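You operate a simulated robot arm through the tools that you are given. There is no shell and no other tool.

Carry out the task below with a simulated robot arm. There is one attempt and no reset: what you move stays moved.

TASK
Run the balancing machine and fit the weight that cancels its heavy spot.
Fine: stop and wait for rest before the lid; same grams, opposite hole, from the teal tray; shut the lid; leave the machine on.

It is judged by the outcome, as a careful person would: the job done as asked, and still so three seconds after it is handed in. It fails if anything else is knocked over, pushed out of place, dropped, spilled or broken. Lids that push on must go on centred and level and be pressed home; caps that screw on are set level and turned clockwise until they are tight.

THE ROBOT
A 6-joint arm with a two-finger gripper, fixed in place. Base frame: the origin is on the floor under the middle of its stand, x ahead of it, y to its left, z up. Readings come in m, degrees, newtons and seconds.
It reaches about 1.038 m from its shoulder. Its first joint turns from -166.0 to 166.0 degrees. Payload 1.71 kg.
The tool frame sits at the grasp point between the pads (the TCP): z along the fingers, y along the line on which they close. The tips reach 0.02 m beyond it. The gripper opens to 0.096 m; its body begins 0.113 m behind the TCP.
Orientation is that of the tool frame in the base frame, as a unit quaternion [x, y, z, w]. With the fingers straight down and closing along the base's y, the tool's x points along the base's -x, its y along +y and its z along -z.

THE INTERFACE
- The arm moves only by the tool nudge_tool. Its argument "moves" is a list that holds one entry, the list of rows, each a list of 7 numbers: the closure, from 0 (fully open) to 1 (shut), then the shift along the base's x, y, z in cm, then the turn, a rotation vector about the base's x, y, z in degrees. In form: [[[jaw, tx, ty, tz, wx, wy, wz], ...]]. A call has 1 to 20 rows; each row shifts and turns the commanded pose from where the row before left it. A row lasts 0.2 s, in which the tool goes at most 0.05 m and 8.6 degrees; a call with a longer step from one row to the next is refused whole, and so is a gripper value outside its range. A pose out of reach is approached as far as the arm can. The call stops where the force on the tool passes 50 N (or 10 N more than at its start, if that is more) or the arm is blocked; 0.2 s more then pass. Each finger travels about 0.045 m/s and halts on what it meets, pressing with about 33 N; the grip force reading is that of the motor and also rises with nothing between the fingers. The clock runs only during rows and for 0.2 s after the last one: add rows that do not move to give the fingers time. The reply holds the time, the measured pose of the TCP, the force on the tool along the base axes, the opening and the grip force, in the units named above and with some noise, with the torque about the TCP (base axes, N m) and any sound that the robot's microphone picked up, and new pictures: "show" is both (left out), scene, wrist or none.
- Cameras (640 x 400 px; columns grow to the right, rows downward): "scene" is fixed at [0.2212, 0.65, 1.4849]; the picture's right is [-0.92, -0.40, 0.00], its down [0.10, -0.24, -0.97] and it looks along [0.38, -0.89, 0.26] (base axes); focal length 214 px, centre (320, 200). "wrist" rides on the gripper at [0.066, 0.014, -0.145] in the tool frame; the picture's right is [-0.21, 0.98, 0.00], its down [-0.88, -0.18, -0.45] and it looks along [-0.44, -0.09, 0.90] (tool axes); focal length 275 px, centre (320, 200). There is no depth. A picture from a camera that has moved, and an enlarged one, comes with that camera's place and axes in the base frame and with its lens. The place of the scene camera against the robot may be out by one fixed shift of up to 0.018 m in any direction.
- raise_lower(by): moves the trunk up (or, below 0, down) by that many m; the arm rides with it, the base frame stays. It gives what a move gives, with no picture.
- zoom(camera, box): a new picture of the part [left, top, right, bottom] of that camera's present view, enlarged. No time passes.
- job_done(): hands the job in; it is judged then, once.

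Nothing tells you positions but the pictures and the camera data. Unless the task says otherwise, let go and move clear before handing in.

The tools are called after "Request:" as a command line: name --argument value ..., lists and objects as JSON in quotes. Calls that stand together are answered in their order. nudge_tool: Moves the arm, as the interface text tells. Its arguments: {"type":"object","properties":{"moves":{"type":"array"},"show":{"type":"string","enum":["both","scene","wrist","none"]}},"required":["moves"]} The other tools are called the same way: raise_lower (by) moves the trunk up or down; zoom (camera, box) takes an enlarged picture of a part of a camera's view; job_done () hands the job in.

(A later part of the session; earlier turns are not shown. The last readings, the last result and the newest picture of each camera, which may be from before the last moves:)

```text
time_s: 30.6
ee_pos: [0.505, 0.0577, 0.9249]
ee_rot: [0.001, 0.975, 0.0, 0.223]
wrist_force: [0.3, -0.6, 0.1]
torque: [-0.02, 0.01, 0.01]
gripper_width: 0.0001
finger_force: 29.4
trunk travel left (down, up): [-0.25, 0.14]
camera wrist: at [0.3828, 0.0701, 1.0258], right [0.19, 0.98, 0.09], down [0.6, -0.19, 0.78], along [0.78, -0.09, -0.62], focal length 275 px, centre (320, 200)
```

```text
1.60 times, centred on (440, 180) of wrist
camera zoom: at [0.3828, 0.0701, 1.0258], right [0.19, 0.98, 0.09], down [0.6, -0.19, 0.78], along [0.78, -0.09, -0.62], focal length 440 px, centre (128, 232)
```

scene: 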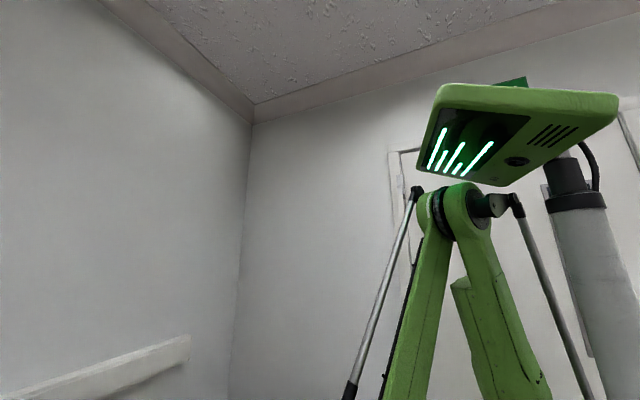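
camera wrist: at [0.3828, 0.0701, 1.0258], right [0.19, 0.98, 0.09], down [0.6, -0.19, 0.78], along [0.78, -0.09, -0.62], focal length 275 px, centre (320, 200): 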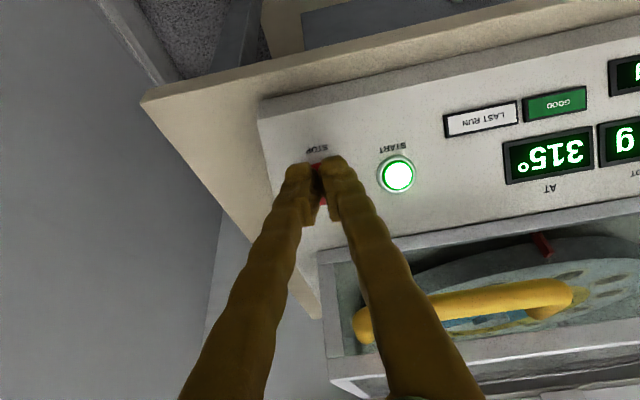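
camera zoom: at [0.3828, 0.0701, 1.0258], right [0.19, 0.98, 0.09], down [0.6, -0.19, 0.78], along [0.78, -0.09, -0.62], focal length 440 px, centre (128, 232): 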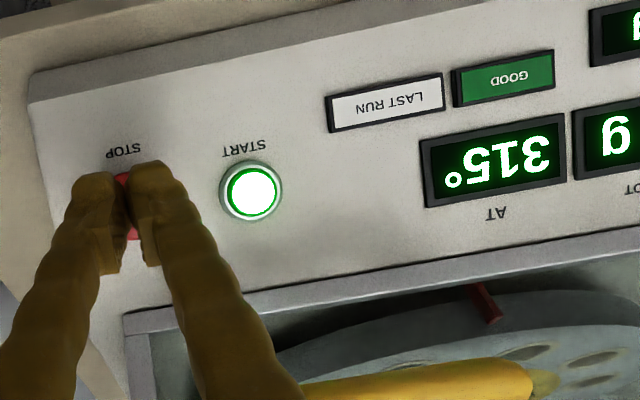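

STOP is right under the fingertips. Advancing along the normal.

Request:
nudge_tool --moves '[[[1, 0.35, 0, -0.37, 0, 0, 0], [1, 0.35, 0, -0.37, 0, 0, 0], [1, 0.35, 0, -0.37, 0, 0, 0], [1, 0.25, 0, -0.27, 0, 0, 0], [1, 0, 0, 0, 0, 0, 0]]]' --show "wrist"

```text
time_s: 31.8
ee_pos: [0.5177, 0.0558, 0.9121]
ee_rot: [0.001, 0.975, 0.0, 0.223]
wrist_force: [0.0, 0.0, -0.1]
torque: [0.01, 0.0, 0.02]
gripper_width: 0.0
finger_force: 29.1
trunk travel left (down, up): [-0.25, 0.14]
camera wrist: at [0.396, 0.0703, 1.0124], right [0.19, 0.98, 0.09], down [0.6, -0.19, 0.78], along [0.78, -0.09, -0.62], focal length 275 px, centre (320, 200)
```

wrist: 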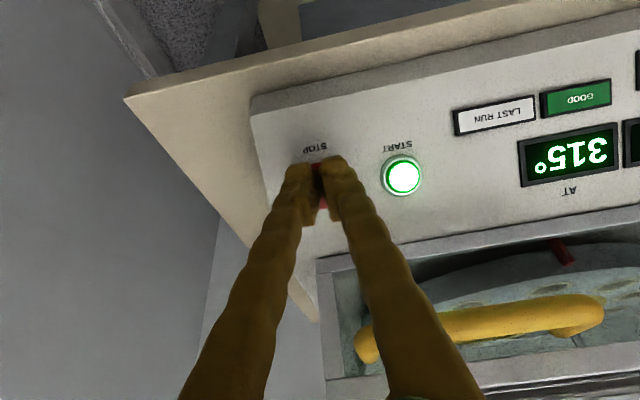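

Request:
nudge_tool --moves '[[[1, 0.2, 0, -0.22, 0, 0, 0], [1, 0.2, 0, -0.22, 0, 0, 0], [1, 0.2, 0, -0.22, 0, 0, 0], [1, 0.2, 0, -0.22, 0, 0, 0], [1, 0, 0, 0, 0, 0, 0]]]' --show "wrist"

```text
time_s: 33.0
ee_pos: [0.5264, 0.0569, 0.902]
ee_rot: [0.001, 0.975, 0.001, 0.223]
wrist_force: [0.3, -0.1, -0.1]
torque: [-0.01, -0.04, -0.01]
gripper_width: 0.0001
finger_force: 29.6
trunk travel left (down, up): [-0.25, 0.14]
camera wrist: at [0.4039, 0.0702, 1.0039], right [0.19, 0.98, 0.09], down [0.6, -0.19, 0.78], along [0.78, -0.09, -0.62], focal length 275 px, centre (320, 200)
```

wrist: 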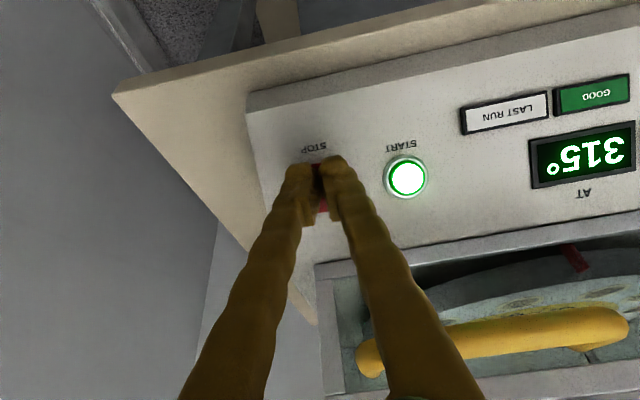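

Still no contact; a few more small steps.

Request:
nudge_tool --moves '[[[1, 0.2, 0, -0.22, 0, 0, 0], [1, 0.2, 0, -0.22, 0, 0, 0], [1, 0, 0, 0, 0, 0, 0]]]' --show "wrist"

```text
time_s: 33.8
ee_pos: [0.5299, 0.0578, 0.8988]
ee_rot: [0.001, 0.975, 0.001, 0.224]
wrist_force: [-2.5, 0.5, 8.6]
torque: [-0.01, -0.09, 0.03]
gripper_width: 0.0059
finger_force: 29.7
trunk travel left (down, up): [-0.25, 0.14]
heard: click
camera wrist: at [0.4075, 0.0702, 0.9999], right [0.19, 0.98, 0.09], down [0.6, -0.19, 0.78], along [0.78, -0.09, -0.62], focal length 275 px, centre (320, 200)
```

wrist: 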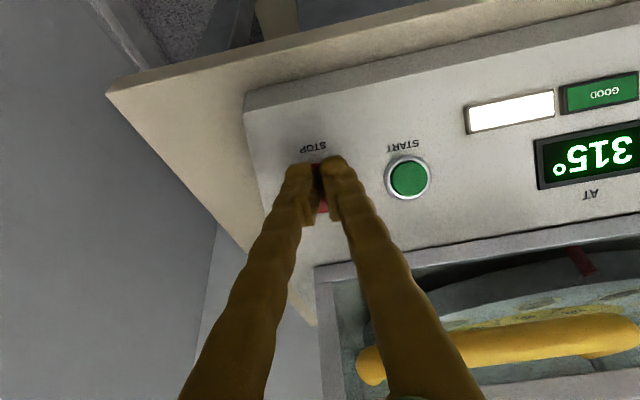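

STOP clicked: START's lamp is out and LAST RUN is lit. I'll back away, rise and come upright to watch the disc come to rest and study the lid.

Request:
nudge_tool --moves '[[[1, -0.9, 0, 1.0, 0, 0, 0], [1, -0.9, 0, 1.0, 0, 0, 0], [1, -0.9, 1.0, 2.0, 0, 0, 0], [1, -0.5, 2.0, 3.0, 0, 0, 0], [1, -0.5, 2.0, 3.0, 0, 8, 0], [1, -0.5, 2.0, 3.0, 0, 8, 0], [1, 0, 2.0, 3.0, 0, 8, 0], [1, 0, 2.0, 3.0, 0, 0, 0], [1, 0, 2.0, 3.0, 0, 0, 0], [1, 0, 0, 2.0, 0, 0, 0], [1, 0, 0, 0, 0, 0, 0], [1, 0, 0, 0, 0, 0, 0]]]' --show "wrist"

```text
time_s: 36.4
ee_pos: [0.4879, 0.1853, 1.1384]
ee_rot: [0.0, 1.0, 0.001, 0.016]
wrist_force: [-0.2, -0.6, 0.7]
torque: [0.03, 0.0, 0.0]
gripper_width: 0.0
finger_force: 29.7
trunk travel left (down, up): [-0.25, 0.14]
camera wrist: at [0.418, 0.1997, 1.2799], right [0.21, 0.98, 0.01], down [0.86, -0.19, 0.47], along [0.46, -0.09, -0.88], focal length 275 px, centre (320, 200)
```

wrist: 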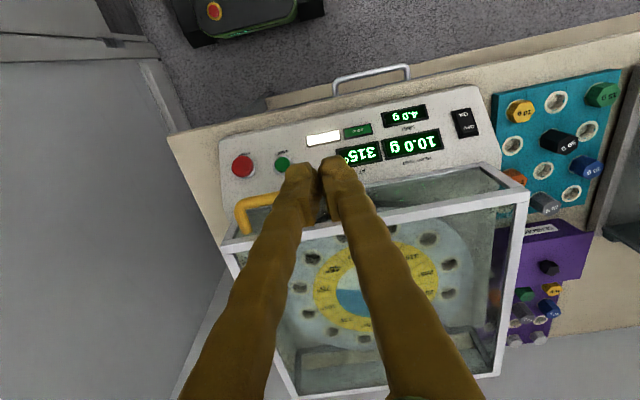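

Now I'll check the disc for motion and look at the lid and handle.

Request:
zoom --camera "wrist" --box '[220, 180, 540, 400]'

Request:
nudge_tool --moves '[[[0.5, 0, 3, 0, 0, 0, 0], [0.5, 0, 3, 0, 0, 0, 0], [0.5, 0, 3, 0, 0, 0, 0], [0.5, 0, 0, 0, 0, 0, 0], [0.5, 0, 0, 0, 0, 0, 0]]]' --show "wrist"

Request:
zoom --camera "wrist" --box '[100, 140, 420, 400]'

```text
1.82 times, centred on (380, 290) of wrist
camera zoom: at [0.418, 0.1997, 1.2799], right [0.21, 0.98, 0.01], down [0.86, -0.19, 0.47], along [0.46, -0.09, -0.88], focal length 500 px, centre (211, 36)
```

zoom: 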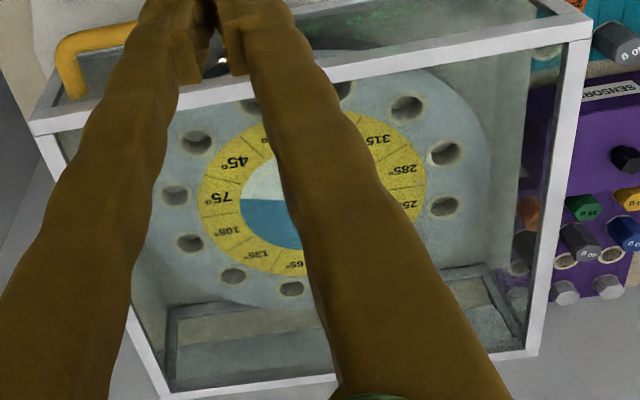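

```text
time_s: 37.6
ee_pos: [0.487, 0.2752, 1.1373]
ee_rot: [0.001, 1.0, 0.001, 0.016]
wrist_force: [-0.1, -0.1, 0.6]
torque: [0.01, -0.02, -0.04]
gripper_width: 0.0481
finger_force: 0.0
trunk travel left (down, up): [-0.25, 0.14]
camera wrist: at [0.4182, 0.2894, 1.2805], right [0.21, 0.98, 0.01], down [0.86, -0.19, 0.47], along [0.46, -0.09, -0.88], focal length 275 px, centre (320, 200)
```

wrist: 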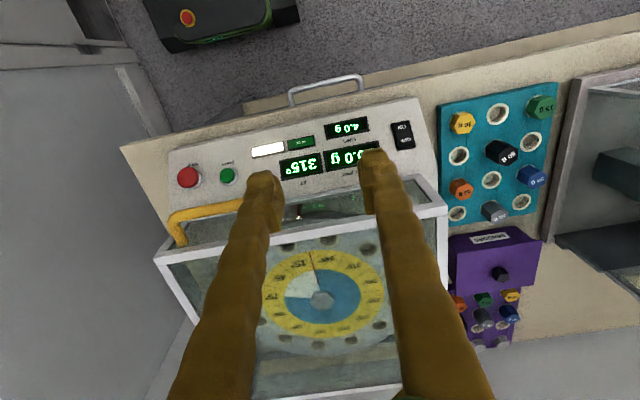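

```text
1.54 times, centred on (260, 270) of wrist
camera zoom: at [0.4182, 0.2894, 1.2805], right [0.21, 0.98, 0.01], down [0.86, -0.19, 0.47], along [0.46, -0.09, -0.88], focal length 424 px, centre (412, 92)
```

zoom: 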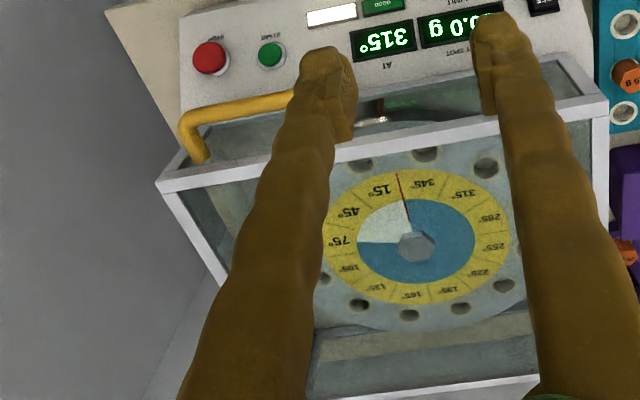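

The disc appears at rest with its 0° line by the red pointer. I'll open the gripper and centre the view on the lid handle.

Request:
nudge_tool --moves '[[[0, 0, -3.2, 0, 0, 0, 0], [0, 0, -3.2, 0, 0, 0, 0], [0, 0, -3.2, 0, 0, 0, 0], [0, 0, -3.2, 0, 0, 0, 0], [0, 0, 0, 0, 0, 0, 0], [0, 0, 0, 0, 0, 0, 0]]]' --show "wrist"

Request:
zoom --camera "wrist" --box '[200, 120, 440, 280]'

Request:
zoom --camera "wrist" --box '[240, 220, 580, 400]'

```text
time_s: 39.0
ee_pos: [0.4893, 0.1493, 1.1388]
ee_rot: [0.0, 1.0, 0.001, 0.016]
wrist_force: [-0.6, -0.1, -0.1]
torque: [0.0, 0.02, 0.01]
gripper_width: 0.0961
finger_force: 0.0
trunk travel left (down, up): [-0.25, 0.14]
camera wrist: at [0.4179, 0.1618, 1.2813], right [0.21, 0.98, 0.01], down [0.86, -0.19, 0.47], along [0.46, -0.09, -0.88], focal length 275 px, centre (320, 200)
```

wrist: 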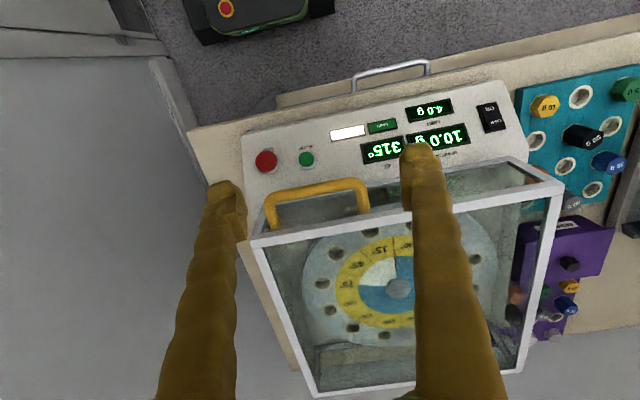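

```text
2.50 times, centred on (320, 200) of wrist
camera zoom: at [0.4179, 0.1618, 1.2813], right [0.21, 0.98, 0.01], down [0.86, -0.19, 0.47], along [0.46, -0.09, -0.88], focal length 688 px, centre (320, 200)
```

zoom: 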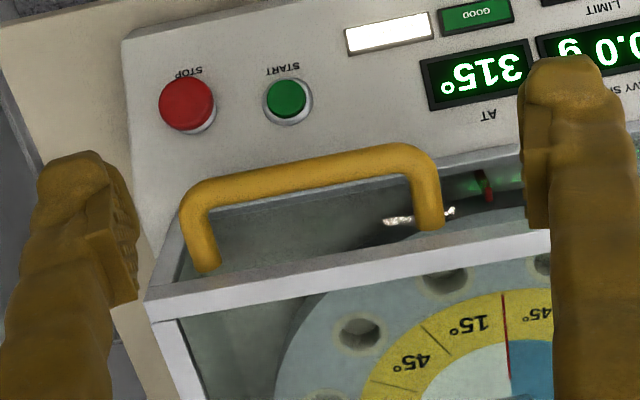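

```text
1.88 times, centred on (410, 310) of wrist
camera zoom: at [0.4179, 0.1618, 1.2813], right [0.21, 0.98, 0.01], down [0.86, -0.19, 0.47], along [0.46, -0.09, -0.88], focal length 518 px, centre (151, -7)
```

zoom: 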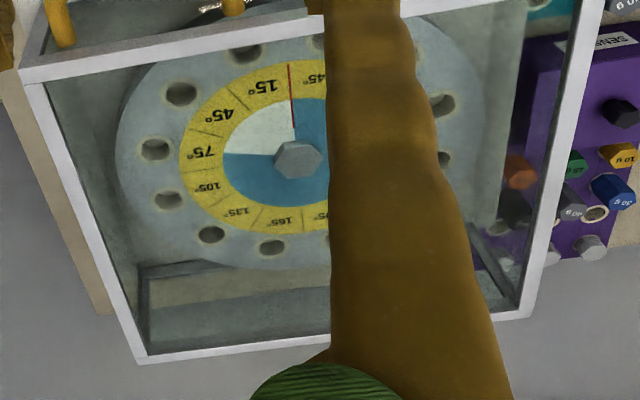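

The lid is a glass box: top at z≈1.008, x from 0.60 to 0.94, y from 0.037 to 0.40, hinged presumably at the far side. The handle bar runs along y (0.067–0.187) at about x=0.562, z=0.983. I'll turn the gripper 90° so it can close across the bar.

Request:
nudge_tool --moves '[[[0, 0, 0, 0, 0, 1.5, 8], [0, 0, 0, 0, 0, 0, 8.2], [0, 0, 0, 0, 0, 0, 8.2], [0, 0, 0, 0, 0, 0, 8.2], [0, 0, 0, 0, 0, 0, 8.2], [0, 0, 0, 0, 0, 0, 8.2], [0, 0, 0, 0, 0, 0, 8.2], [0, 0, 0, 0, 0, 0, 8.2], [0, 0, 0, 0, 0, 0, 8.2], [0, 0, 0, 0, 0, 0, 8.2], [0, 0, 0, 0, 0, 0, 8.2], [0, 0, 0, 0, 0, 0, 0], [0, 0, 0, 0, 0, 0, 0]]]' --show "both"

```text
time_s: 41.8
ee_pos: [0.488, 0.1486, 1.1381]
ee_rot: [-0.707, 0.707, 0.003, 0.0]
wrist_force: [-0.5, -0.6, -0.3]
torque: [0.05, 0.0, 0.01]
gripper_width: 0.0959
finger_force: 0.0
trunk travel left (down, up): [-0.25, 0.14]
camera wrist: at [0.4751, 0.0816, 1.2821], right [-0.98, 0.21, 0.0], down [0.19, 0.87, 0.45], along [0.09, 0.44, -0.89], focal length 275 px, centre (320, 200)
```

scene: 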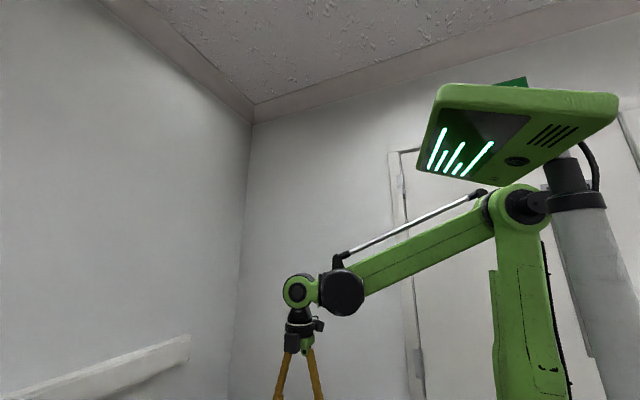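
wrist: 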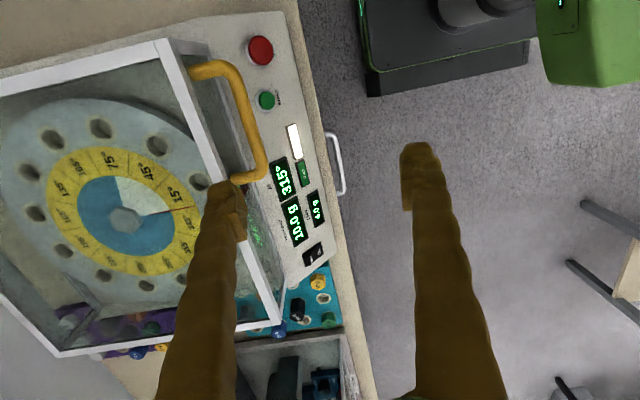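

The gripper now closes along x. Let me zoom in on the handle and lid from this new angle.

Request:
zoom --camera "wrist" --box '[130, 20, 330, 200]'

Request:
zoom --camera "wrist" --box '[0, 20, 320, 360]'

```text
2.22 times, centred on (230, 110) of wrist
camera zoom: at [0.4751, 0.0816, 1.2821], right [-0.98, 0.21, 0.0], down [0.19, 0.87, 0.45], along [0.09, 0.44, -0.89], focal length 612 px, centre (520, 400)
```

zoom: 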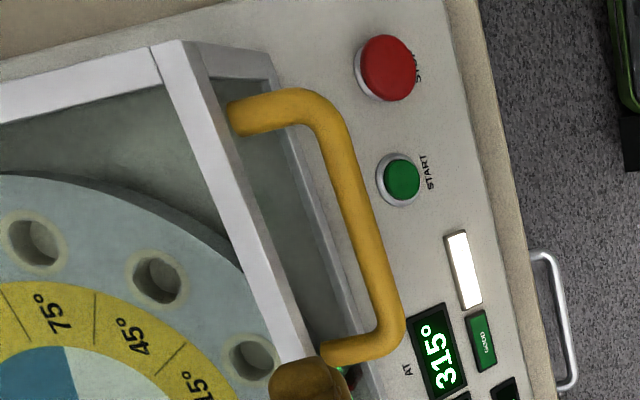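

```text
1.18 times, centred on (160, 190) of wrist
camera zoom: at [0.4751, 0.0816, 1.2821], right [-0.98, 0.21, 0.0], down [0.19, 0.87, 0.45], along [0.09, 0.44, -0.89], focal length 324 px, centre (508, 212)
```

zoom: 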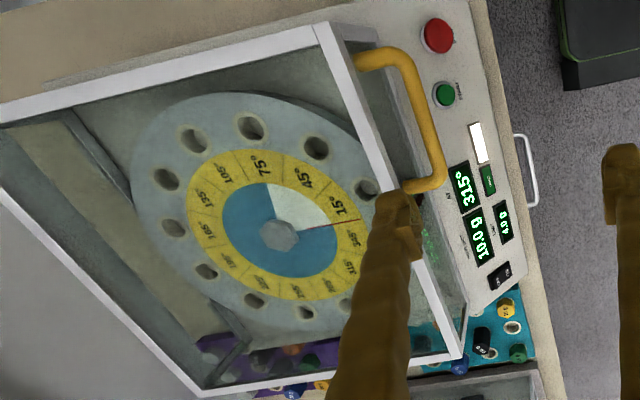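

The gap between bar and lid face (≈3 cm) is too tight for a finger, so instead I'll hook the bar from beneath with closed fingers tilted about 45° and lift. First I turn the gripper back.

Request:
nudge_tool --moves '[[[1, 0, 0, 0, 0, 0, -8.2], [1, 0, 0, 0, 0, 0, -8.2], [1, 0, 0, 0, 0, 0, -8.2], [1, 0, 0, 0, 0, 0, -8.2], [1, 0, 0, 0, 0, 0, -8.2], [1, 0, 0, 0, 0, 0, -8.2], [1, 0, 0, 0, 0, 0, -8.2], [1, 0, 0, 0, 0, 0, -8.2], [1, 0, 0, 0, 0, 0, -8.2], [1, 0, 0, 0, 0, 0, -8.2], [1, 0, 0, 0, 0, 0, -8], [1, 0, 0, 0, 0, 0, 0]]]' --show "none"

Request:
nudge_tool --moves '[[[1, -0.3, -0.5, -1, 0, -8.5, 0], [1, -0.3, -0.5, -1, 0, -8.5, 0], [1, -0.3, -0.5, -1, 0, -8.5, 0], [1, -0.3, -0.5, -1, 0, -8.5, 0], [1, -0.3, 0, -1, 0, -8.5, 0], [1, 0, 0, 0, 0, 0, 0], [1, 0, 0, 0, 0, 0, 0]]]' --show "both"

```text
time_s: 44.4
ee_pos: [0.4889, 0.1488, 1.1382]
ee_rot: [0.001, 1.0, 0.002, 0.003]
wrist_force: [-0.5, -0.4, -0.4]
torque: [-0.04, 0.01, -0.02]
gripper_width: 0.0
finger_force: 29.3
trunk travel left (down, up): [-0.25, 0.14]
```

```text
time_s: 46.0
ee_pos: [0.4743, 0.1286, 1.0865]
ee_rot: [-0.001, 0.931, 0.002, 0.365]
wrist_force: [-0.3, -0.6, -0.2]
torque: [-0.01, 0.01, 0.0]
gripper_width: 0.0004
finger_force: 29.3
trunk travel left (down, up): [-0.25, 0.14]
camera wrist: at [0.3277, 0.1412, 1.1489], right [0.15, 0.98, 0.14], down [0.34, -0.19, 0.92], along [0.93, -0.09, -0.36], focal length 275 px, centre (320, 200)
```

scene: 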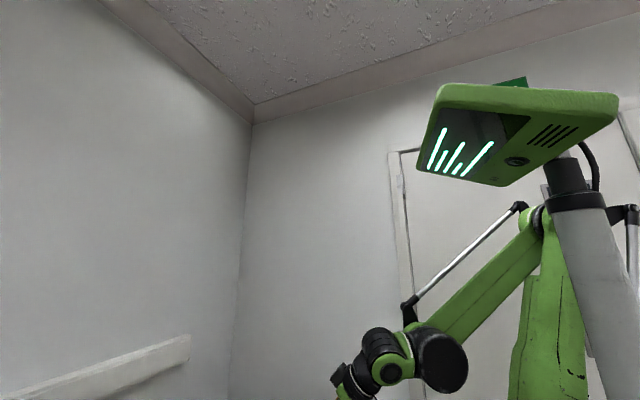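
wrist: 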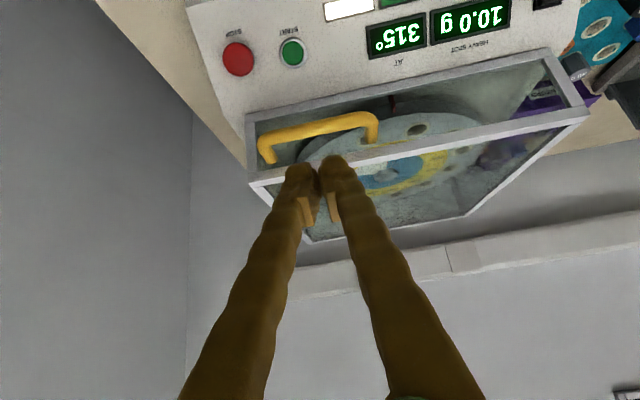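

The bar is confirmed at about (0.562, y 0.07–0.187, 0.981). I'll drop to just in front of and below the line of the bar.

Request:
nudge_tool --moves '[[[1, 0.55, 0, -2.0, 0, 0, 0], [1, 0.55, 0, -2.0, 0, 0, 0], [1, 0.55, 0, -2.0, 0, 0, 0], [1, 0.6, 0, -2.2, 0, 0, 0], [1, 0, 0, 0, 0, 0, 0], [1, 0, 0, 0, 0, 0, 0]]]' --show "wrist"

Request:
zoom --camera "wrist" --box '[220, 100, 440, 280]'

```text
time_s: 47.4
ee_pos: [0.4955, 0.1281, 1.0048]
ee_rot: [-0.001, 0.931, 0.002, 0.365]
wrist_force: [0.4, 0.4, 0.3]
torque: [0.01, 0.0, 0.02]
gripper_width: 0.0
finger_force: 29.7
trunk travel left (down, up): [-0.25, 0.14]
camera wrist: at [0.3495, 0.1419, 1.0668], right [0.15, 0.98, 0.14], down [0.34, -0.19, 0.92], along [0.93, -0.09, -0.36], focal length 275 px, centre (320, 200)
```

wrist: 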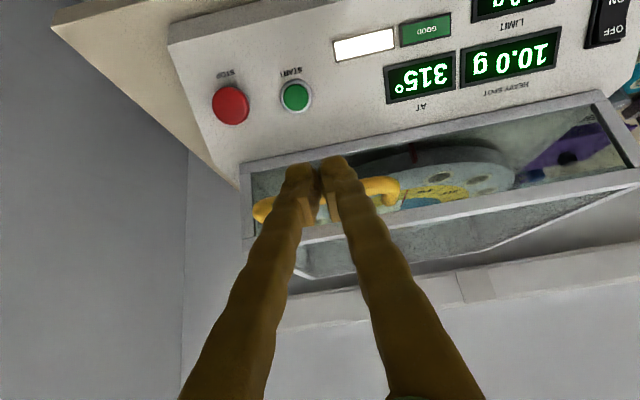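

```text
2.22 times, centred on (330, 190) of wrist
camera zoom: at [0.3495, 0.1419, 1.0668], right [0.15, 0.98, 0.14], down [0.34, -0.19, 0.92], along [0.93, -0.09, -0.36], focal length 612 px, centre (298, 222)
```

zoom: 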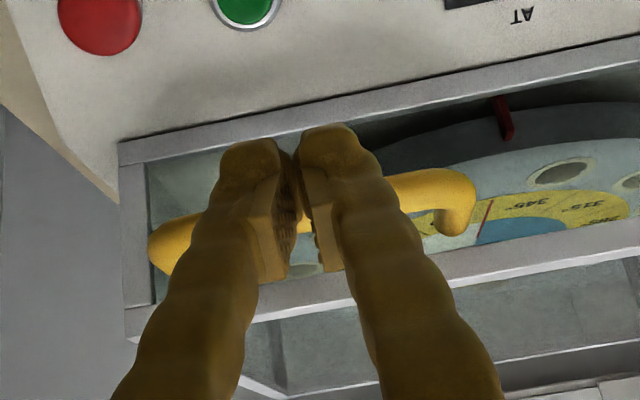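

The fingers are in line to pass about 1 cm beneath the bar. Advancing along the finger direction by about 7 cm.

Request:
nudge_tool --moves '[[[1, 0.97, 0, -1.04, 0, 0, 0], [1, 0.97, 0, -1.04, 0, 0, 0], [1, 0.97, 0, -1.04, 0, 0, 0], [1, 0.97, 0, -1.04, 0, 0, 0], [1, 0.97, 0, -1.04, 0, 0, 0], [1, 0, 0, 0, 0, 0, 0], [1, 0, 0, 0, 0, 0, 0]]]' --show "wrist"

Request:
zoom --camera "wrist" --box '[220, 100, 440, 280]'

```text
time_s: 49.0
ee_pos: [0.5438, 0.1285, 0.953]
ee_rot: [0.0, 0.931, 0.002, 0.364]
wrist_force: [-0.2, -0.4, 0.0]
torque: [-0.03, -0.02, -0.01]
gripper_width: 0.0
finger_force: 29.5
trunk travel left (down, up): [-0.25, 0.14]
camera wrist: at [0.3976, 0.1414, 1.0147], right [0.15, 0.98, 0.14], down [0.34, -0.19, 0.92], along [0.93, -0.09, -0.36], focal length 275 px, centre (320, 200)
```

wrist: 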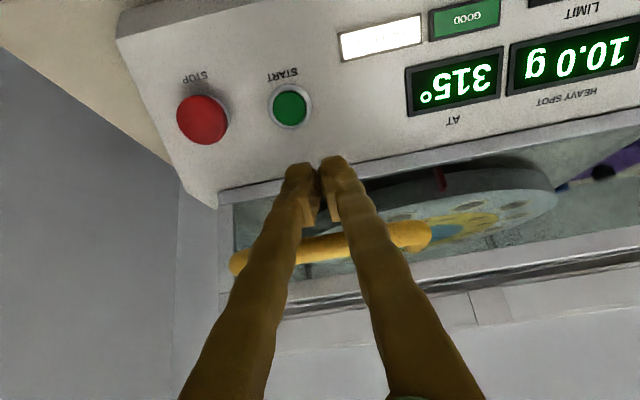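

```text
2.22 times, centred on (330, 190) of wrist
camera zoom: at [0.3976, 0.1414, 1.0147], right [0.15, 0.98, 0.14], down [0.34, -0.19, 0.92], along [0.93, -0.09, -0.36], focal length 612 px, centre (298, 222)
```

zoom: 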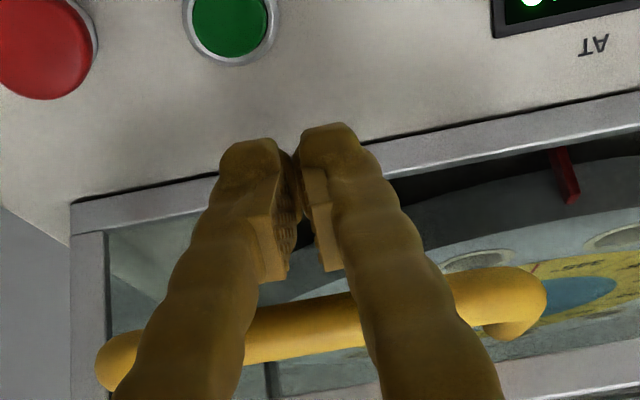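

The bar now lies across the top of the fingers. I'll start lifting gently.

Request:
nudge_tool --moves '[[[1, 0.2, 0, 0.8, 0, 0, 0], [1, 0.2, 0, 0.8, 0, 0, 0], [1, 0.2, 0, 0.8, 0, 0, 0], [1, 0.2, 0, 0.8, 0, 0, 0], [1, 0, 0, 0, 0, 0, 0]]]' --show "wrist"

```text
time_s: 50.2
ee_pos: [0.5521, 0.1275, 0.9861]
ee_rot: [0.0, 0.931, 0.001, 0.365]
wrist_force: [-0.8, -0.3, -0.7]
torque: [0.0, -0.01, 0.04]
gripper_width: 0.0
finger_force: 29.5
trunk travel left (down, up): [-0.25, 0.14]
camera wrist: at [0.4052, 0.1417, 1.0474], right [0.15, 0.98, 0.14], down [0.34, -0.19, 0.92], along [0.93, -0.09, -0.36], focal length 275 px, centre (320, 200)
```

wrist: 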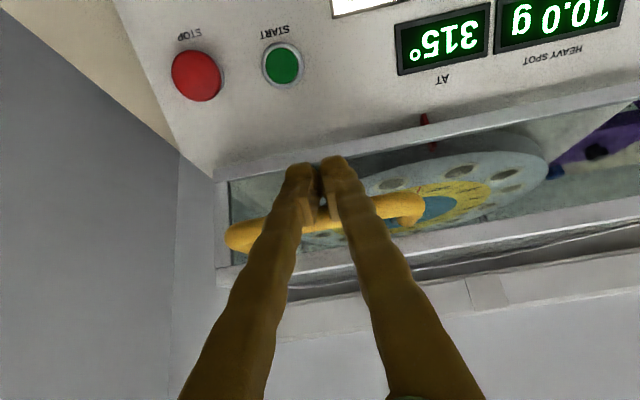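

Request:
zoom --camera "wrist" --box '[220, 100, 440, 280]'

```text
2.22 times, centred on (330, 190) of wrist
camera zoom: at [0.4052, 0.1417, 1.0474], right [0.15, 0.98, 0.14], down [0.34, -0.19, 0.92], along [0.93, -0.09, -0.36], focal length 612 px, centre (298, 222)
```

zoom: 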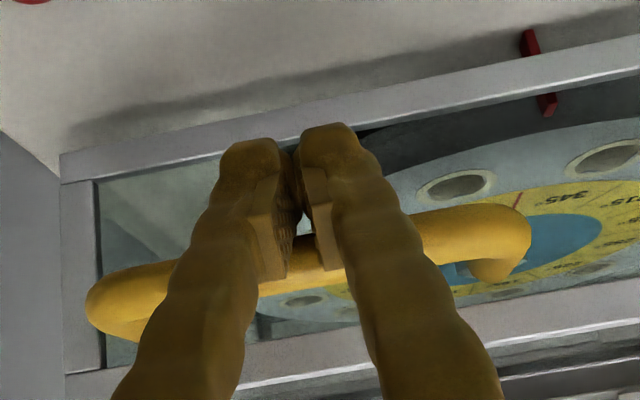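

The lid is lifting (a gap has opened at its front rim) with almost no load, so it seems counterbalanced. The bar is nearing the fingertips, so I'll feed the fingers forward a bit and continue along the arc.

Request:
nudge_tool --moves '[[[1, 0.7, 0, -0.6, 0, 0, 0], [1, 0.7, 0, -0.6, 0, 0, 0], [1, 0.3, 0, 1.2, 0, 0, 0], [1, 0.3, 0, 1.2, 0, 0, 0], [1, 0.35, 0, 1.2, 0, 0, 0], [1, 0.35, 0, 1.2, 0, 0, 0], [1, 0, 0, 0, 0, 0, 0]]]' --show "wrist"

Request:
zoom --camera "wrist" --box '[180, 100, 460, 320]'

```text
time_s: 51.8
ee_pos: [0.5794, 0.1288, 1.0229]
ee_rot: [0.0, 0.931, 0.001, 0.366]
wrist_force: [-1.7, -0.7, -0.2]
torque: [-0.01, -0.07, -0.03]
gripper_width: 0.0
finger_force: 29.2
trunk travel left (down, up): [-0.25, 0.14]
camera wrist: at [0.4325, 0.1415, 1.0833], right [0.15, 0.98, 0.14], down [0.34, -0.19, 0.92], along [0.93, -0.09, -0.36], focal length 275 px, centre (320, 200)
```

wrist: 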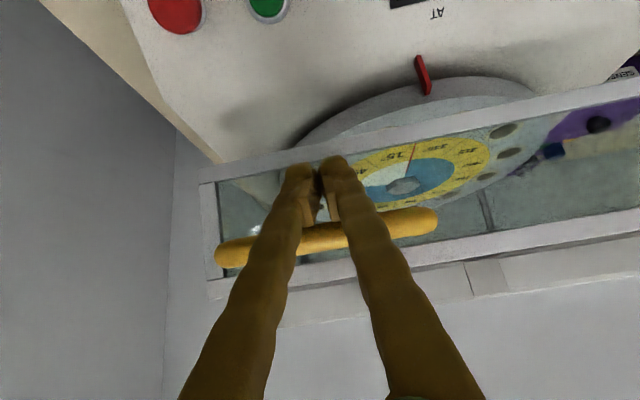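

```text
1.82 times, centred on (320, 210) of wrist
camera zoom: at [0.4325, 0.1415, 1.0833], right [0.15, 0.98, 0.14], down [0.34, -0.19, 0.92], along [0.93, -0.09, -0.36], focal length 500 px, centre (320, 182)
```

zoom: 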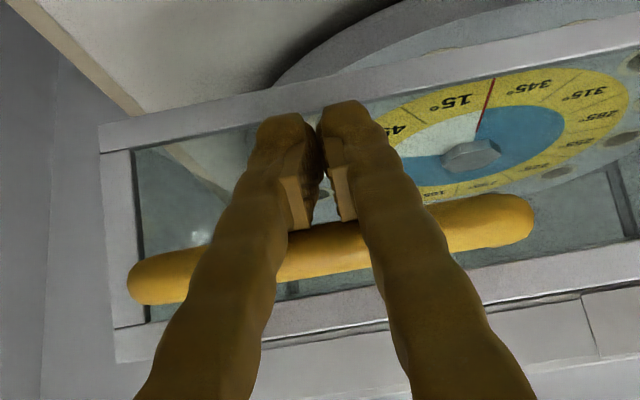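

The bar now sits 1.5 cm behind the grasp point on top of the fingers. The track fits a hinge at about (0.938, 0.89). I'll continue to about 30° open.

Request:
nudge_tool --moves '[[[1, 0.75, 0, 1.39, 0, 0, 0], [1, 0.75, 0, 1.39, 0, 0, 0], [1, 0.75, 0, 1.39, 0, 0, 0], [1, 0.75, 0, 1.39, 0, 0, 0], [1, 1.05, 0, 1.32, 0, 0, 0], [1, 1.05, 0, 1.32, 0, 0, 0], [1, 1.05, 0, 1.32, 0, 0, 0], [1, 1.05, 0, 1.32, 0, 0, 0], [1, 0, 0, 0, 0, 0, 0]]]' --show "wrist"

```text
time_s: 53.8
ee_pos: [0.6436, 0.128, 1.1339]
ee_rot: [0.001, 0.93, 0.001, 0.367]
wrist_force: [-9.3, -1.6, 3.9]
torque: [-0.14, -0.04, 0.06]
gripper_width: 0.0061
finger_force: 29.3
trunk travel left (down, up): [-0.25, 0.14]
camera wrist: at [0.4977, 0.1419, 1.1949], right [0.15, 0.98, 0.14], down [0.34, -0.19, 0.92], along [0.93, -0.09, -0.36], focal length 275 px, centre (320, 200)
```

wrist: 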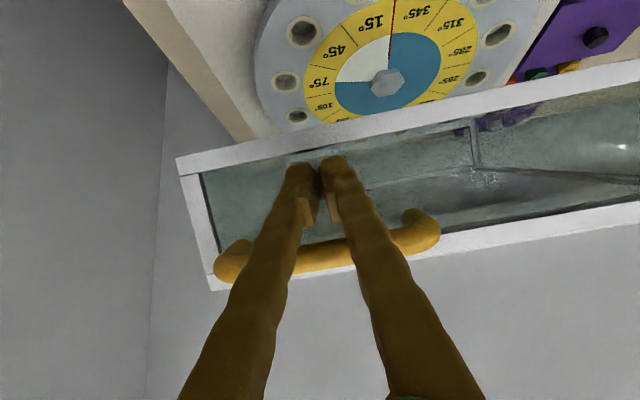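

The fingertips have reached the front pane (9 N), because the bar has slid back along the fingers. I'll pull back along the finger direction by 2.5 cm before continuing.

Request:
nudge_tool --moves '[[[1, -0.85, 0, 0.92, 0, 0, 0], [1, -0.85, 0, 0.92, 0, 0, 0], [1, 0, 0, 0, 0, 0, 0]]]' --show "wrist"

Request:
zoom --camera "wrist" --box '[180, 100, 460, 320]'

```text
time_s: 54.6
ee_pos: [0.6346, 0.1287, 1.1488]
ee_rot: [0.0, 0.931, 0.001, 0.365]
wrist_force: [-1.4, 0.3, 0.7]
torque: [0.0, -0.07, 0.02]
gripper_width: 0.0002
finger_force: 30.5
trunk travel left (down, up): [-0.25, 0.14]
camera wrist: at [0.4884, 0.1418, 1.2104], right [0.15, 0.98, 0.14], down [0.34, -0.19, 0.92], along [0.93, -0.09, -0.36], focal length 275 px, centre (320, 200)
```

wrist: 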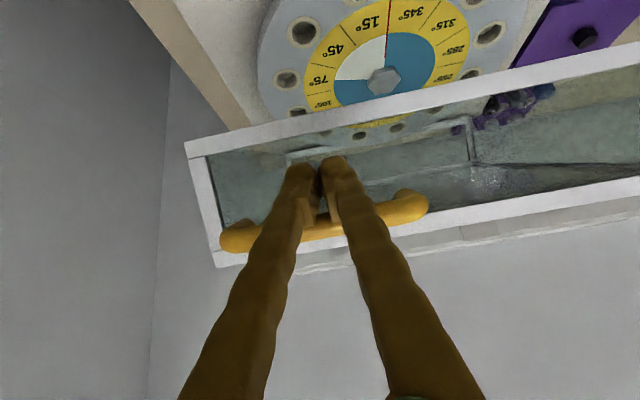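

```text
1.82 times, centred on (320, 210) of wrist
camera zoom: at [0.4884, 0.1418, 1.2104], right [0.15, 0.98, 0.14], down [0.34, -0.19, 0.92], along [0.93, -0.09, -0.36], focal length 500 px, centre (320, 182)
```

zoom: 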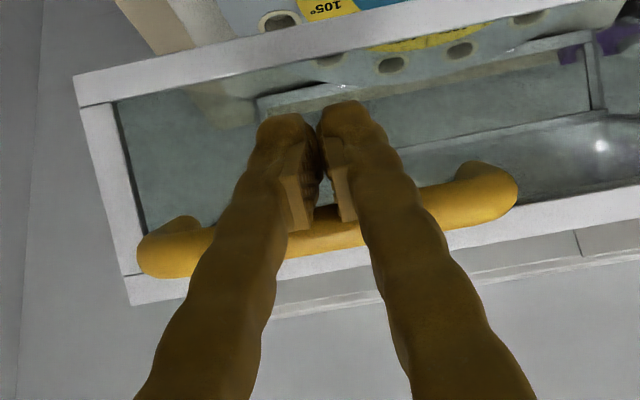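

The contact is clear and the bar is back over the grasp point. Continuing along the arc to about 40°.

Request:
nudge_tool --moves '[[[1, 1.25, 0, 1.2, 0, 0, 0], [1, 1.25, 0, 1.2, 0, 0, 0], [1, 1.25, 0, 1.2, 0, 0, 0], [1, 1.25, 0, 1.1, 0, 0, 0], [1, 0, 0, 0, 0, 0, 0]]]' --show "wrist"

Request:
zoom --camera "wrist" --box '[180, 100, 460, 320]'

```text
time_s: 55.8
ee_pos: [0.6848, 0.1298, 1.1956]
ee_rot: [0.0, 0.931, 0.001, 0.365]
wrist_force: [0.4, 0.8, -0.7]
torque: [0.02, -0.04, 0.0]
gripper_width: 0.0
finger_force: 28.9
trunk travel left (down, up): [-0.25, 0.14]
camera wrist: at [0.5382, 0.1413, 1.2569], right [0.15, 0.98, 0.14], down [0.34, -0.19, 0.92], along [0.93, -0.09, -0.36], focal length 275 px, centre (320, 200)
```

wrist: 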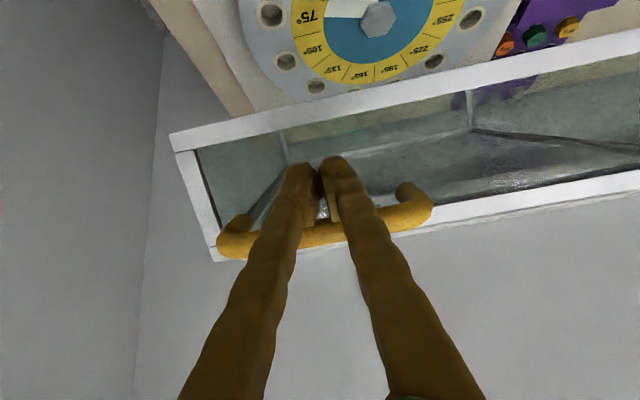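

```text
1.82 times, centred on (320, 210) of wrist
camera zoom: at [0.5382, 0.1413, 1.2569], right [0.15, 0.98, 0.14], down [0.34, -0.19, 0.92], along [0.93, -0.09, -0.36], focal length 500 px, centre (320, 182)
```

zoom: 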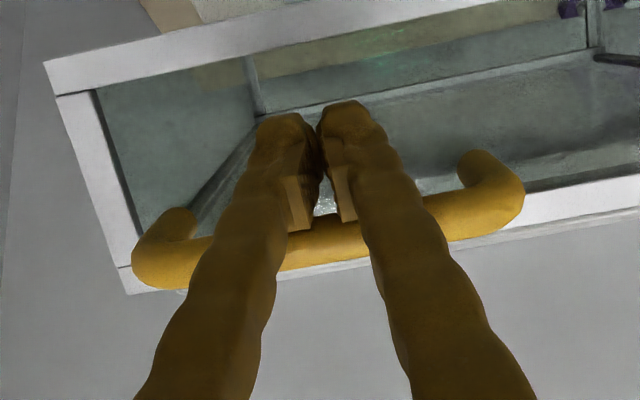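

Good, no load. Continuing to about 50°, easing the fingers back slightly as I go.

Request:
nudge_tool --moves '[[[1, 1.2, 0, 1.15, 0, 0, 0], [1, 1.25, 0, 1.1, 0, 0, 0], [1, 1.25, 0, 1.05, 0, 0, 0], [1, 1.3, 0, 1.0, 0, 0, 0], [1, 1.4, 0, 0.8, 0, 0, 0], [1, 1.4, 0, 0.7, 0, 0, 0], [1, 0, 0, 0, 0, 0, 0]]]' --show "wrist"

Request:
zoom --camera "wrist" --box '[180, 100, 460, 320]'

```text
time_s: 57.4
ee_pos: [0.7631, 0.1282, 1.2539]
ee_rot: [0.001, 0.931, 0.0, 0.364]
wrist_force: [-0.9, 0.4, 0.1]
torque: [-0.02, 0.02, 0.01]
gripper_width: 0.0
finger_force: 28.9
trunk travel left (down, up): [-0.25, 0.14]
camera wrist: at [0.6154, 0.1417, 1.315], right [0.15, 0.98, 0.14], down [0.34, -0.19, 0.92], along [0.93, -0.09, -0.36], focal length 275 px, centre (320, 200)
```

wrist: 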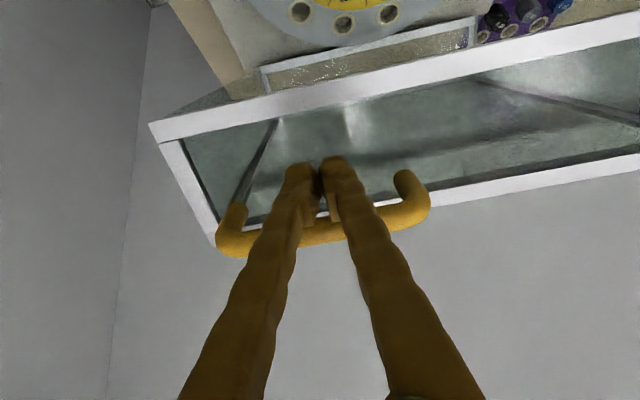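

```text
1.82 times, centred on (320, 210) of wrist
camera zoom: at [0.6154, 0.1417, 1.315], right [0.15, 0.98, 0.14], down [0.34, -0.19, 0.92], along [0.93, -0.09, -0.36], focal length 500 px, centre (320, 182)
```

zoom: 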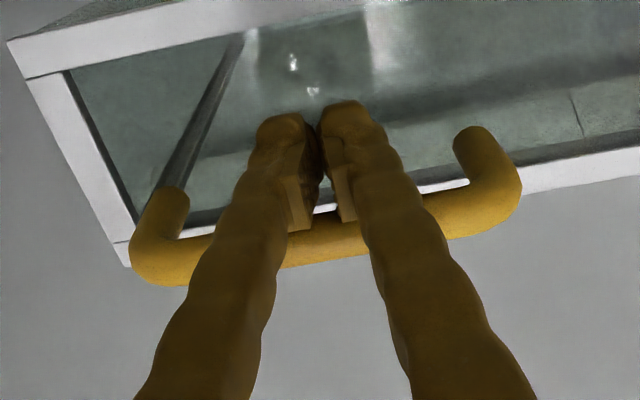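

The lid is at roughly 45°; refitting the arc puts the hinge nearer (1.01, 0.88) with radius 0.46. Continuing to about 60°.

Request:
nudge_tool --moves '[[[1, 1.35, 0, 0.85, 0, 0, 0], [1, 1.35, 0, 0.75, 0, 0, 0], [1, 1.4, 0, 0.7, 0, 0, 0], [1, 1.4, 0, 0.65, 0, 0, 0], [1, 1.45, 0, 0.6, 0, 0, 0], [1, 1.45, 0, 0.55, 0, 0, 0], [1, 0, 0, 0, 0, 0, 0]]]' --show "wrist"

Request:
zoom --camera "wrist" --box '[180, 100, 460, 320]'

```text
time_s: 59.0
ee_pos: [0.8473, 0.1289, 1.2953]
ee_rot: [-0.002, 0.931, 0.003, 0.365]
wrist_force: [-0.2, 0.5, 0.0]
torque: [-0.01, 0.04, -0.01]
gripper_width: 0.0
finger_force: 29.0
trunk travel left (down, up): [-0.25, 0.14]
camera wrist: at [0.6996, 0.1419, 1.3559], right [0.15, 0.98, 0.14], down [0.34, -0.19, 0.92], along [0.93, -0.09, -0.36], focal length 275 px, centre (320, 200)
```

wrist: 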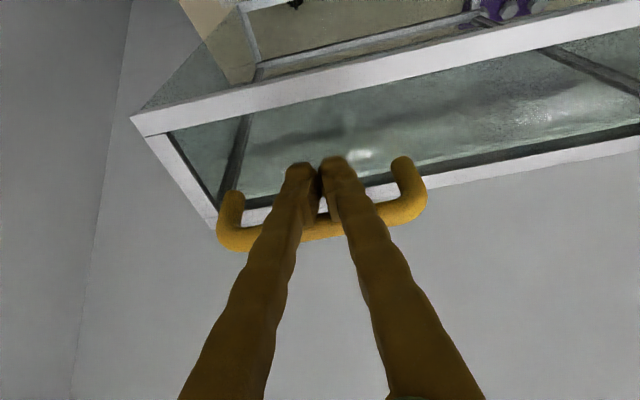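

```text
1.82 times, centred on (320, 210) of wrist
camera zoom: at [0.6996, 0.1419, 1.3559], right [0.15, 0.98, 0.14], down [0.34, -0.19, 0.92], along [0.93, -0.09, -0.36], focal length 500 px, centre (320, 182)
```

zoom: 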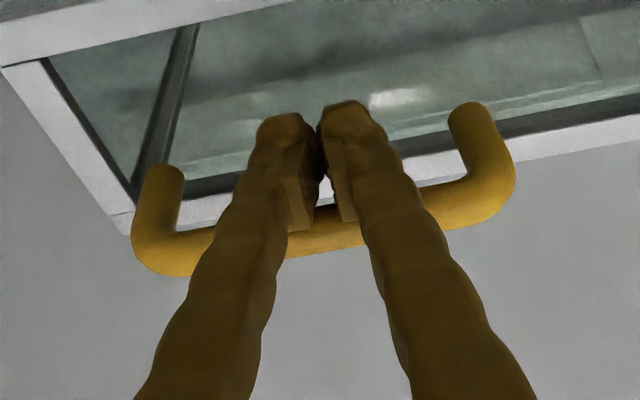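

About 58° open. Continuing to roughly 75°.

Request:
nudge_tool --moves '[[[1, 1.5, 0, 0.55, 0, 0, 0], [1, 1.5, 0, 0.5, 0, 0, 0], [1, 1.6, 0, 0.4, 0, 0, 0], [1, 1.6, 0, 0.3, 0, 0, 0], [1, 1.6, 0, 0.2, 0, 0, 0], [1, 1.6, 0, 0.15, 0, 0, 0], [1, 0, 0, 0, 0, 0, 0]]]' --show "wrist"

Request:
zoom --camera "wrist" --box '[180, 100, 460, 320]'

```text
time_s: 60.6
ee_pos: [0.941, 0.1285, 1.3155]
ee_rot: [0.0, 0.931, 0.001, 0.365]
wrist_force: [-0.1, 0.3, 0.3]
torque: [-0.01, 0.0, 0.02]
gripper_width: 0.0001
finger_force: 29.4
trunk travel left (down, up): [-0.25, 0.14]
camera wrist: at [0.7942, 0.1418, 1.3766], right [0.15, 0.98, 0.14], down [0.34, -0.19, 0.92], along [0.93, -0.09, -0.36], focal length 275 px, centre (320, 200)
```

wrist: 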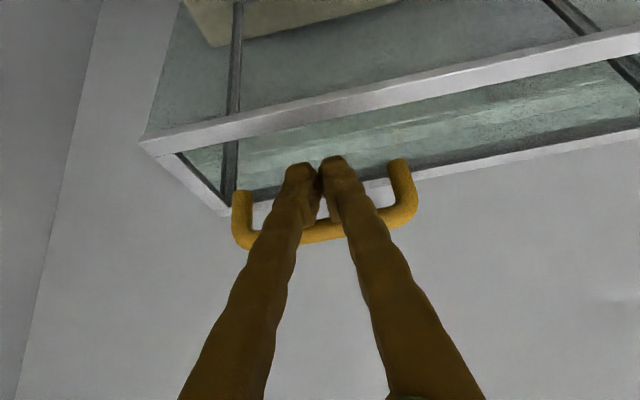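

```text
1.82 times, centred on (320, 210) of wrist
camera zoom: at [0.7942, 0.1418, 1.3766], right [0.15, 0.98, 0.14], down [0.34, -0.19, 0.92], along [0.93, -0.09, -0.36], focal length 500 px, centre (320, 182)
```

zoom: 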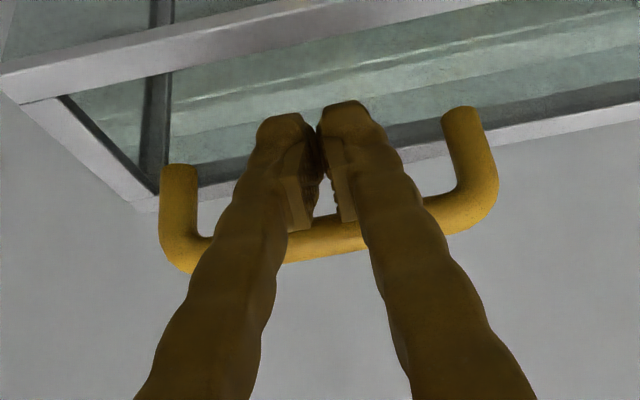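

The bar now looks slightly farther away than the fingers, so the lid may be swinging on by itself. I'll pause to see what it does.

Request:
nudge_tool --moves '[[[1, 0, 0, 0, 0, 0, 0], [1, 0, 0, 0, 0, 0, 0], [1, 0, 0, 0, 0, 0, 0], [1, 0, 0, 0, 0, 0, 0]]]' --show "wrist"

Request:
zoom --camera "wrist" --box '[180, 100, 460, 320]'

```text
time_s: 61.6
ee_pos: [0.941, 0.1295, 1.3157]
ee_rot: [0.0, 0.931, 0.002, 0.365]
wrist_force: [-0.5, -0.6, -0.1]
torque: [0.01, 0.01, 0.02]
gripper_width: 0.0001
finger_force: 29.5
trunk travel left (down, up): [-0.25, 0.14]
camera wrist: at [0.7939, 0.1418, 1.3768], right [0.15, 0.98, 0.14], down [0.34, -0.19, 0.92], along [0.93, -0.09, -0.36], focal length 275 px, centre (320, 200)
```

wrist: 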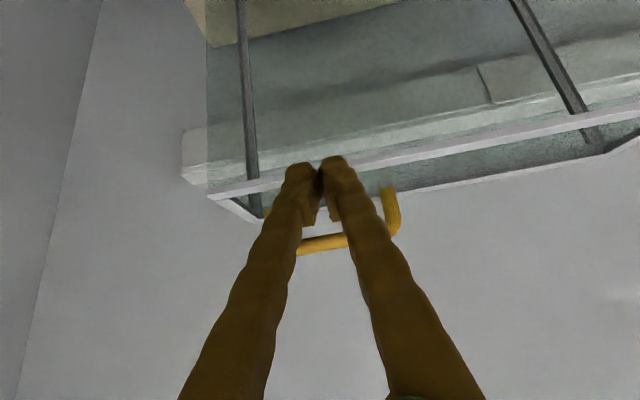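

```text
1.82 times, centred on (320, 210) of wrist
camera zoom: at [0.7939, 0.1418, 1.3768], right [0.15, 0.98, 0.14], down [0.34, -0.19, 0.92], along [0.93, -0.09, -0.36], focal length 500 px, centre (320, 182)
```

zoom: 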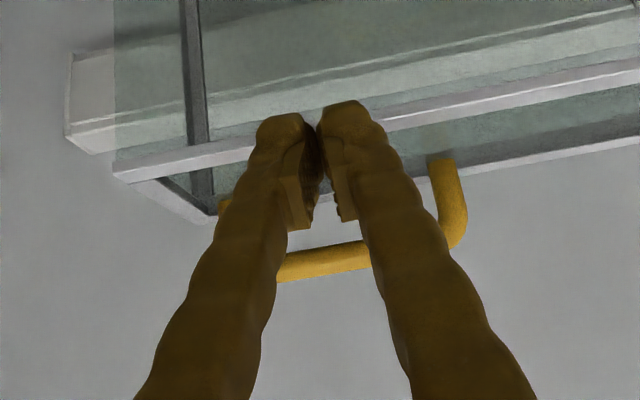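

The lid has swung over past its balance point on its own. I'll draw the hand back and see where it comes to rest.

Request:
nudge_tool --moves '[[[1, -2.5, 0, 0.5, 0, 0, 0], [1, -3, 0, 0.5, 0, 0, 0], [1, -3, 0, 0.5, 0, 0, 0], [1, -3, 0, 0.5, 0, 0, 0], [1, -3, 0, 0, 0, 0, 0], [1, -3, 0, 0, 0, 0, 0], [1, -3, 0, 0, 0, 0, 0], [1, 0, 0, 0, 0, 0, 0], [1, 0, 0, 0, 0, 0, 0]]]' --show "wrist"

```text
time_s: 63.6
ee_pos: [0.7358, 0.1297, 1.334]
ee_rot: [0.0, 0.931, 0.001, 0.365]
wrist_force: [0.0, 0.1, -0.1]
torque: [-0.02, 0.03, 0.03]
gripper_width: 0.0
finger_force: 29.0
trunk travel left (down, up): [-0.25, 0.14]
camera wrist: at [0.5887, 0.1419, 1.3959], right [0.15, 0.98, 0.14], down [0.34, -0.19, 0.92], along [0.93, -0.09, -0.36], focal length 275 px, centre (320, 200)
```

wrist: 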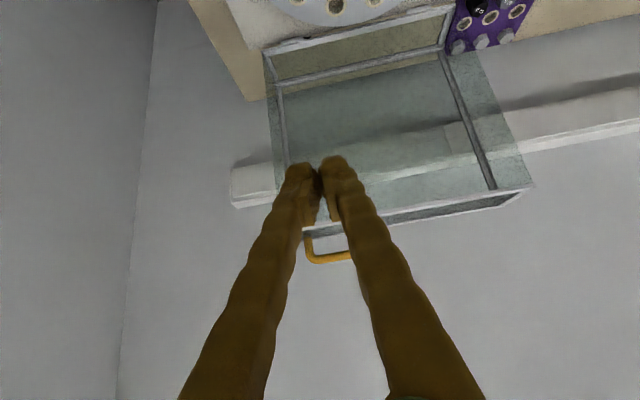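

The lid rests open at roughly 100°, clear of the disc. Now I'll go to the teal tray, bringing the tool upright and opening the gripper.

Request:
nudge_tool --moves '[[[0, -2.5, 1, 0, 0, 8.6, 0], [0, -2.5, 2, 0, 0, 8.6, 0], [0, -2.5, 3, 0, 0, 8.6, 0], [0, -2.5, 3.5, -1, 0, 8.6, 0], [0, -2.5, 3.5, -2, 0, 8.4, 0], [0, -2.5, 3.5, -2.5, 0, 0, 0], [0, -2.5, 3.5, -2.5, 0, 0, 0], [0, -2.0, 3.5, -2.5, 0, 0, 0], [0, -2.0, 3.5, -3, 0, 0, 0], [0, -1.5, 3.5, -3, 0, 0, 0], [0, 0, 3.0, -3, 0, 0, 0], [0, 0, 2.0, -3, 0, 0, 0], [0, 0, 0, -3, 0, 0, 0], [0, 0, 0, 0, 0, 0, 0], [0, 0, 0, 0, 0, 0, 0]]]' --show "wrist"

```text
refused: row 9 steps farther than a row can; nothing moved
```

Request:
nudge_tool --moves '[[[0, -2.5, 1, 0, 0, 8.5, 0], [0, -2.5, 2, 0, 0, 8.5, 0], [0, -2.5, 3, 0, 0, 8.5, 0], [0, -2.5, 3.5, -1, 0, 8.5, 0], [0, -2.5, 3.5, -2, 0, 8.4, 0], [0, -2.5, 3.3, -2.3, 0, 0, 0], [0, -2.5, 3.3, -2.3, 0, 0, 0], [0, -2.0, 3.5, -2.5, 0, 0, 0], [0, -2.0, 3.5, -2.5, 0, 0, 0], [0, -1.5, 3.3, -3, 0, 0, 0], [0, 0, 3.0, -3, 0, 0, 0], [0, 0, 2.0, -3, 0, 0, 0], [0, 0, 1.5, -3, 0, 0, 0], [0, 0, 0, 0, 0, 0, 0], [0, 0, 0, 0, 0, 0, 0]]]' --show "wrist"

```text
time_s: 66.8
ee_pos: [0.5049, 0.4924, 1.0902]
ee_rot: [-0.001, 1.0, 0.002, 0.003]
wrist_force: [-0.2, -0.1, 0.2]
torque: [0.01, -0.03, 0.01]
gripper_width: 0.0958
finger_force: 0.1
trunk travel left (down, up): [-0.25, 0.14]
camera wrist: at [0.4383, 0.5052, 1.2343], right [0.21, 0.98, 0.0], down [0.87, -0.19, 0.45], along [0.44, -0.09, -0.89], focal length 275 px, centre (320, 200)
```

wrist: 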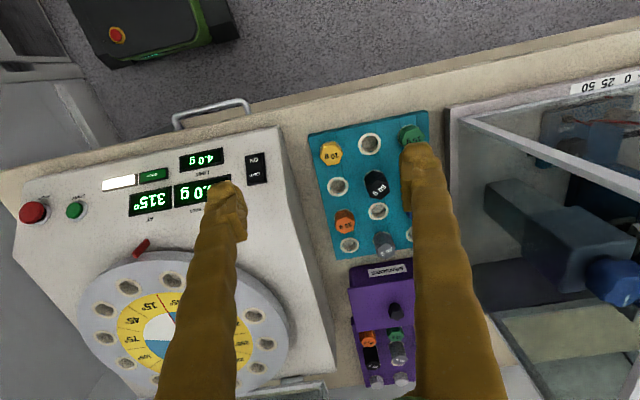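

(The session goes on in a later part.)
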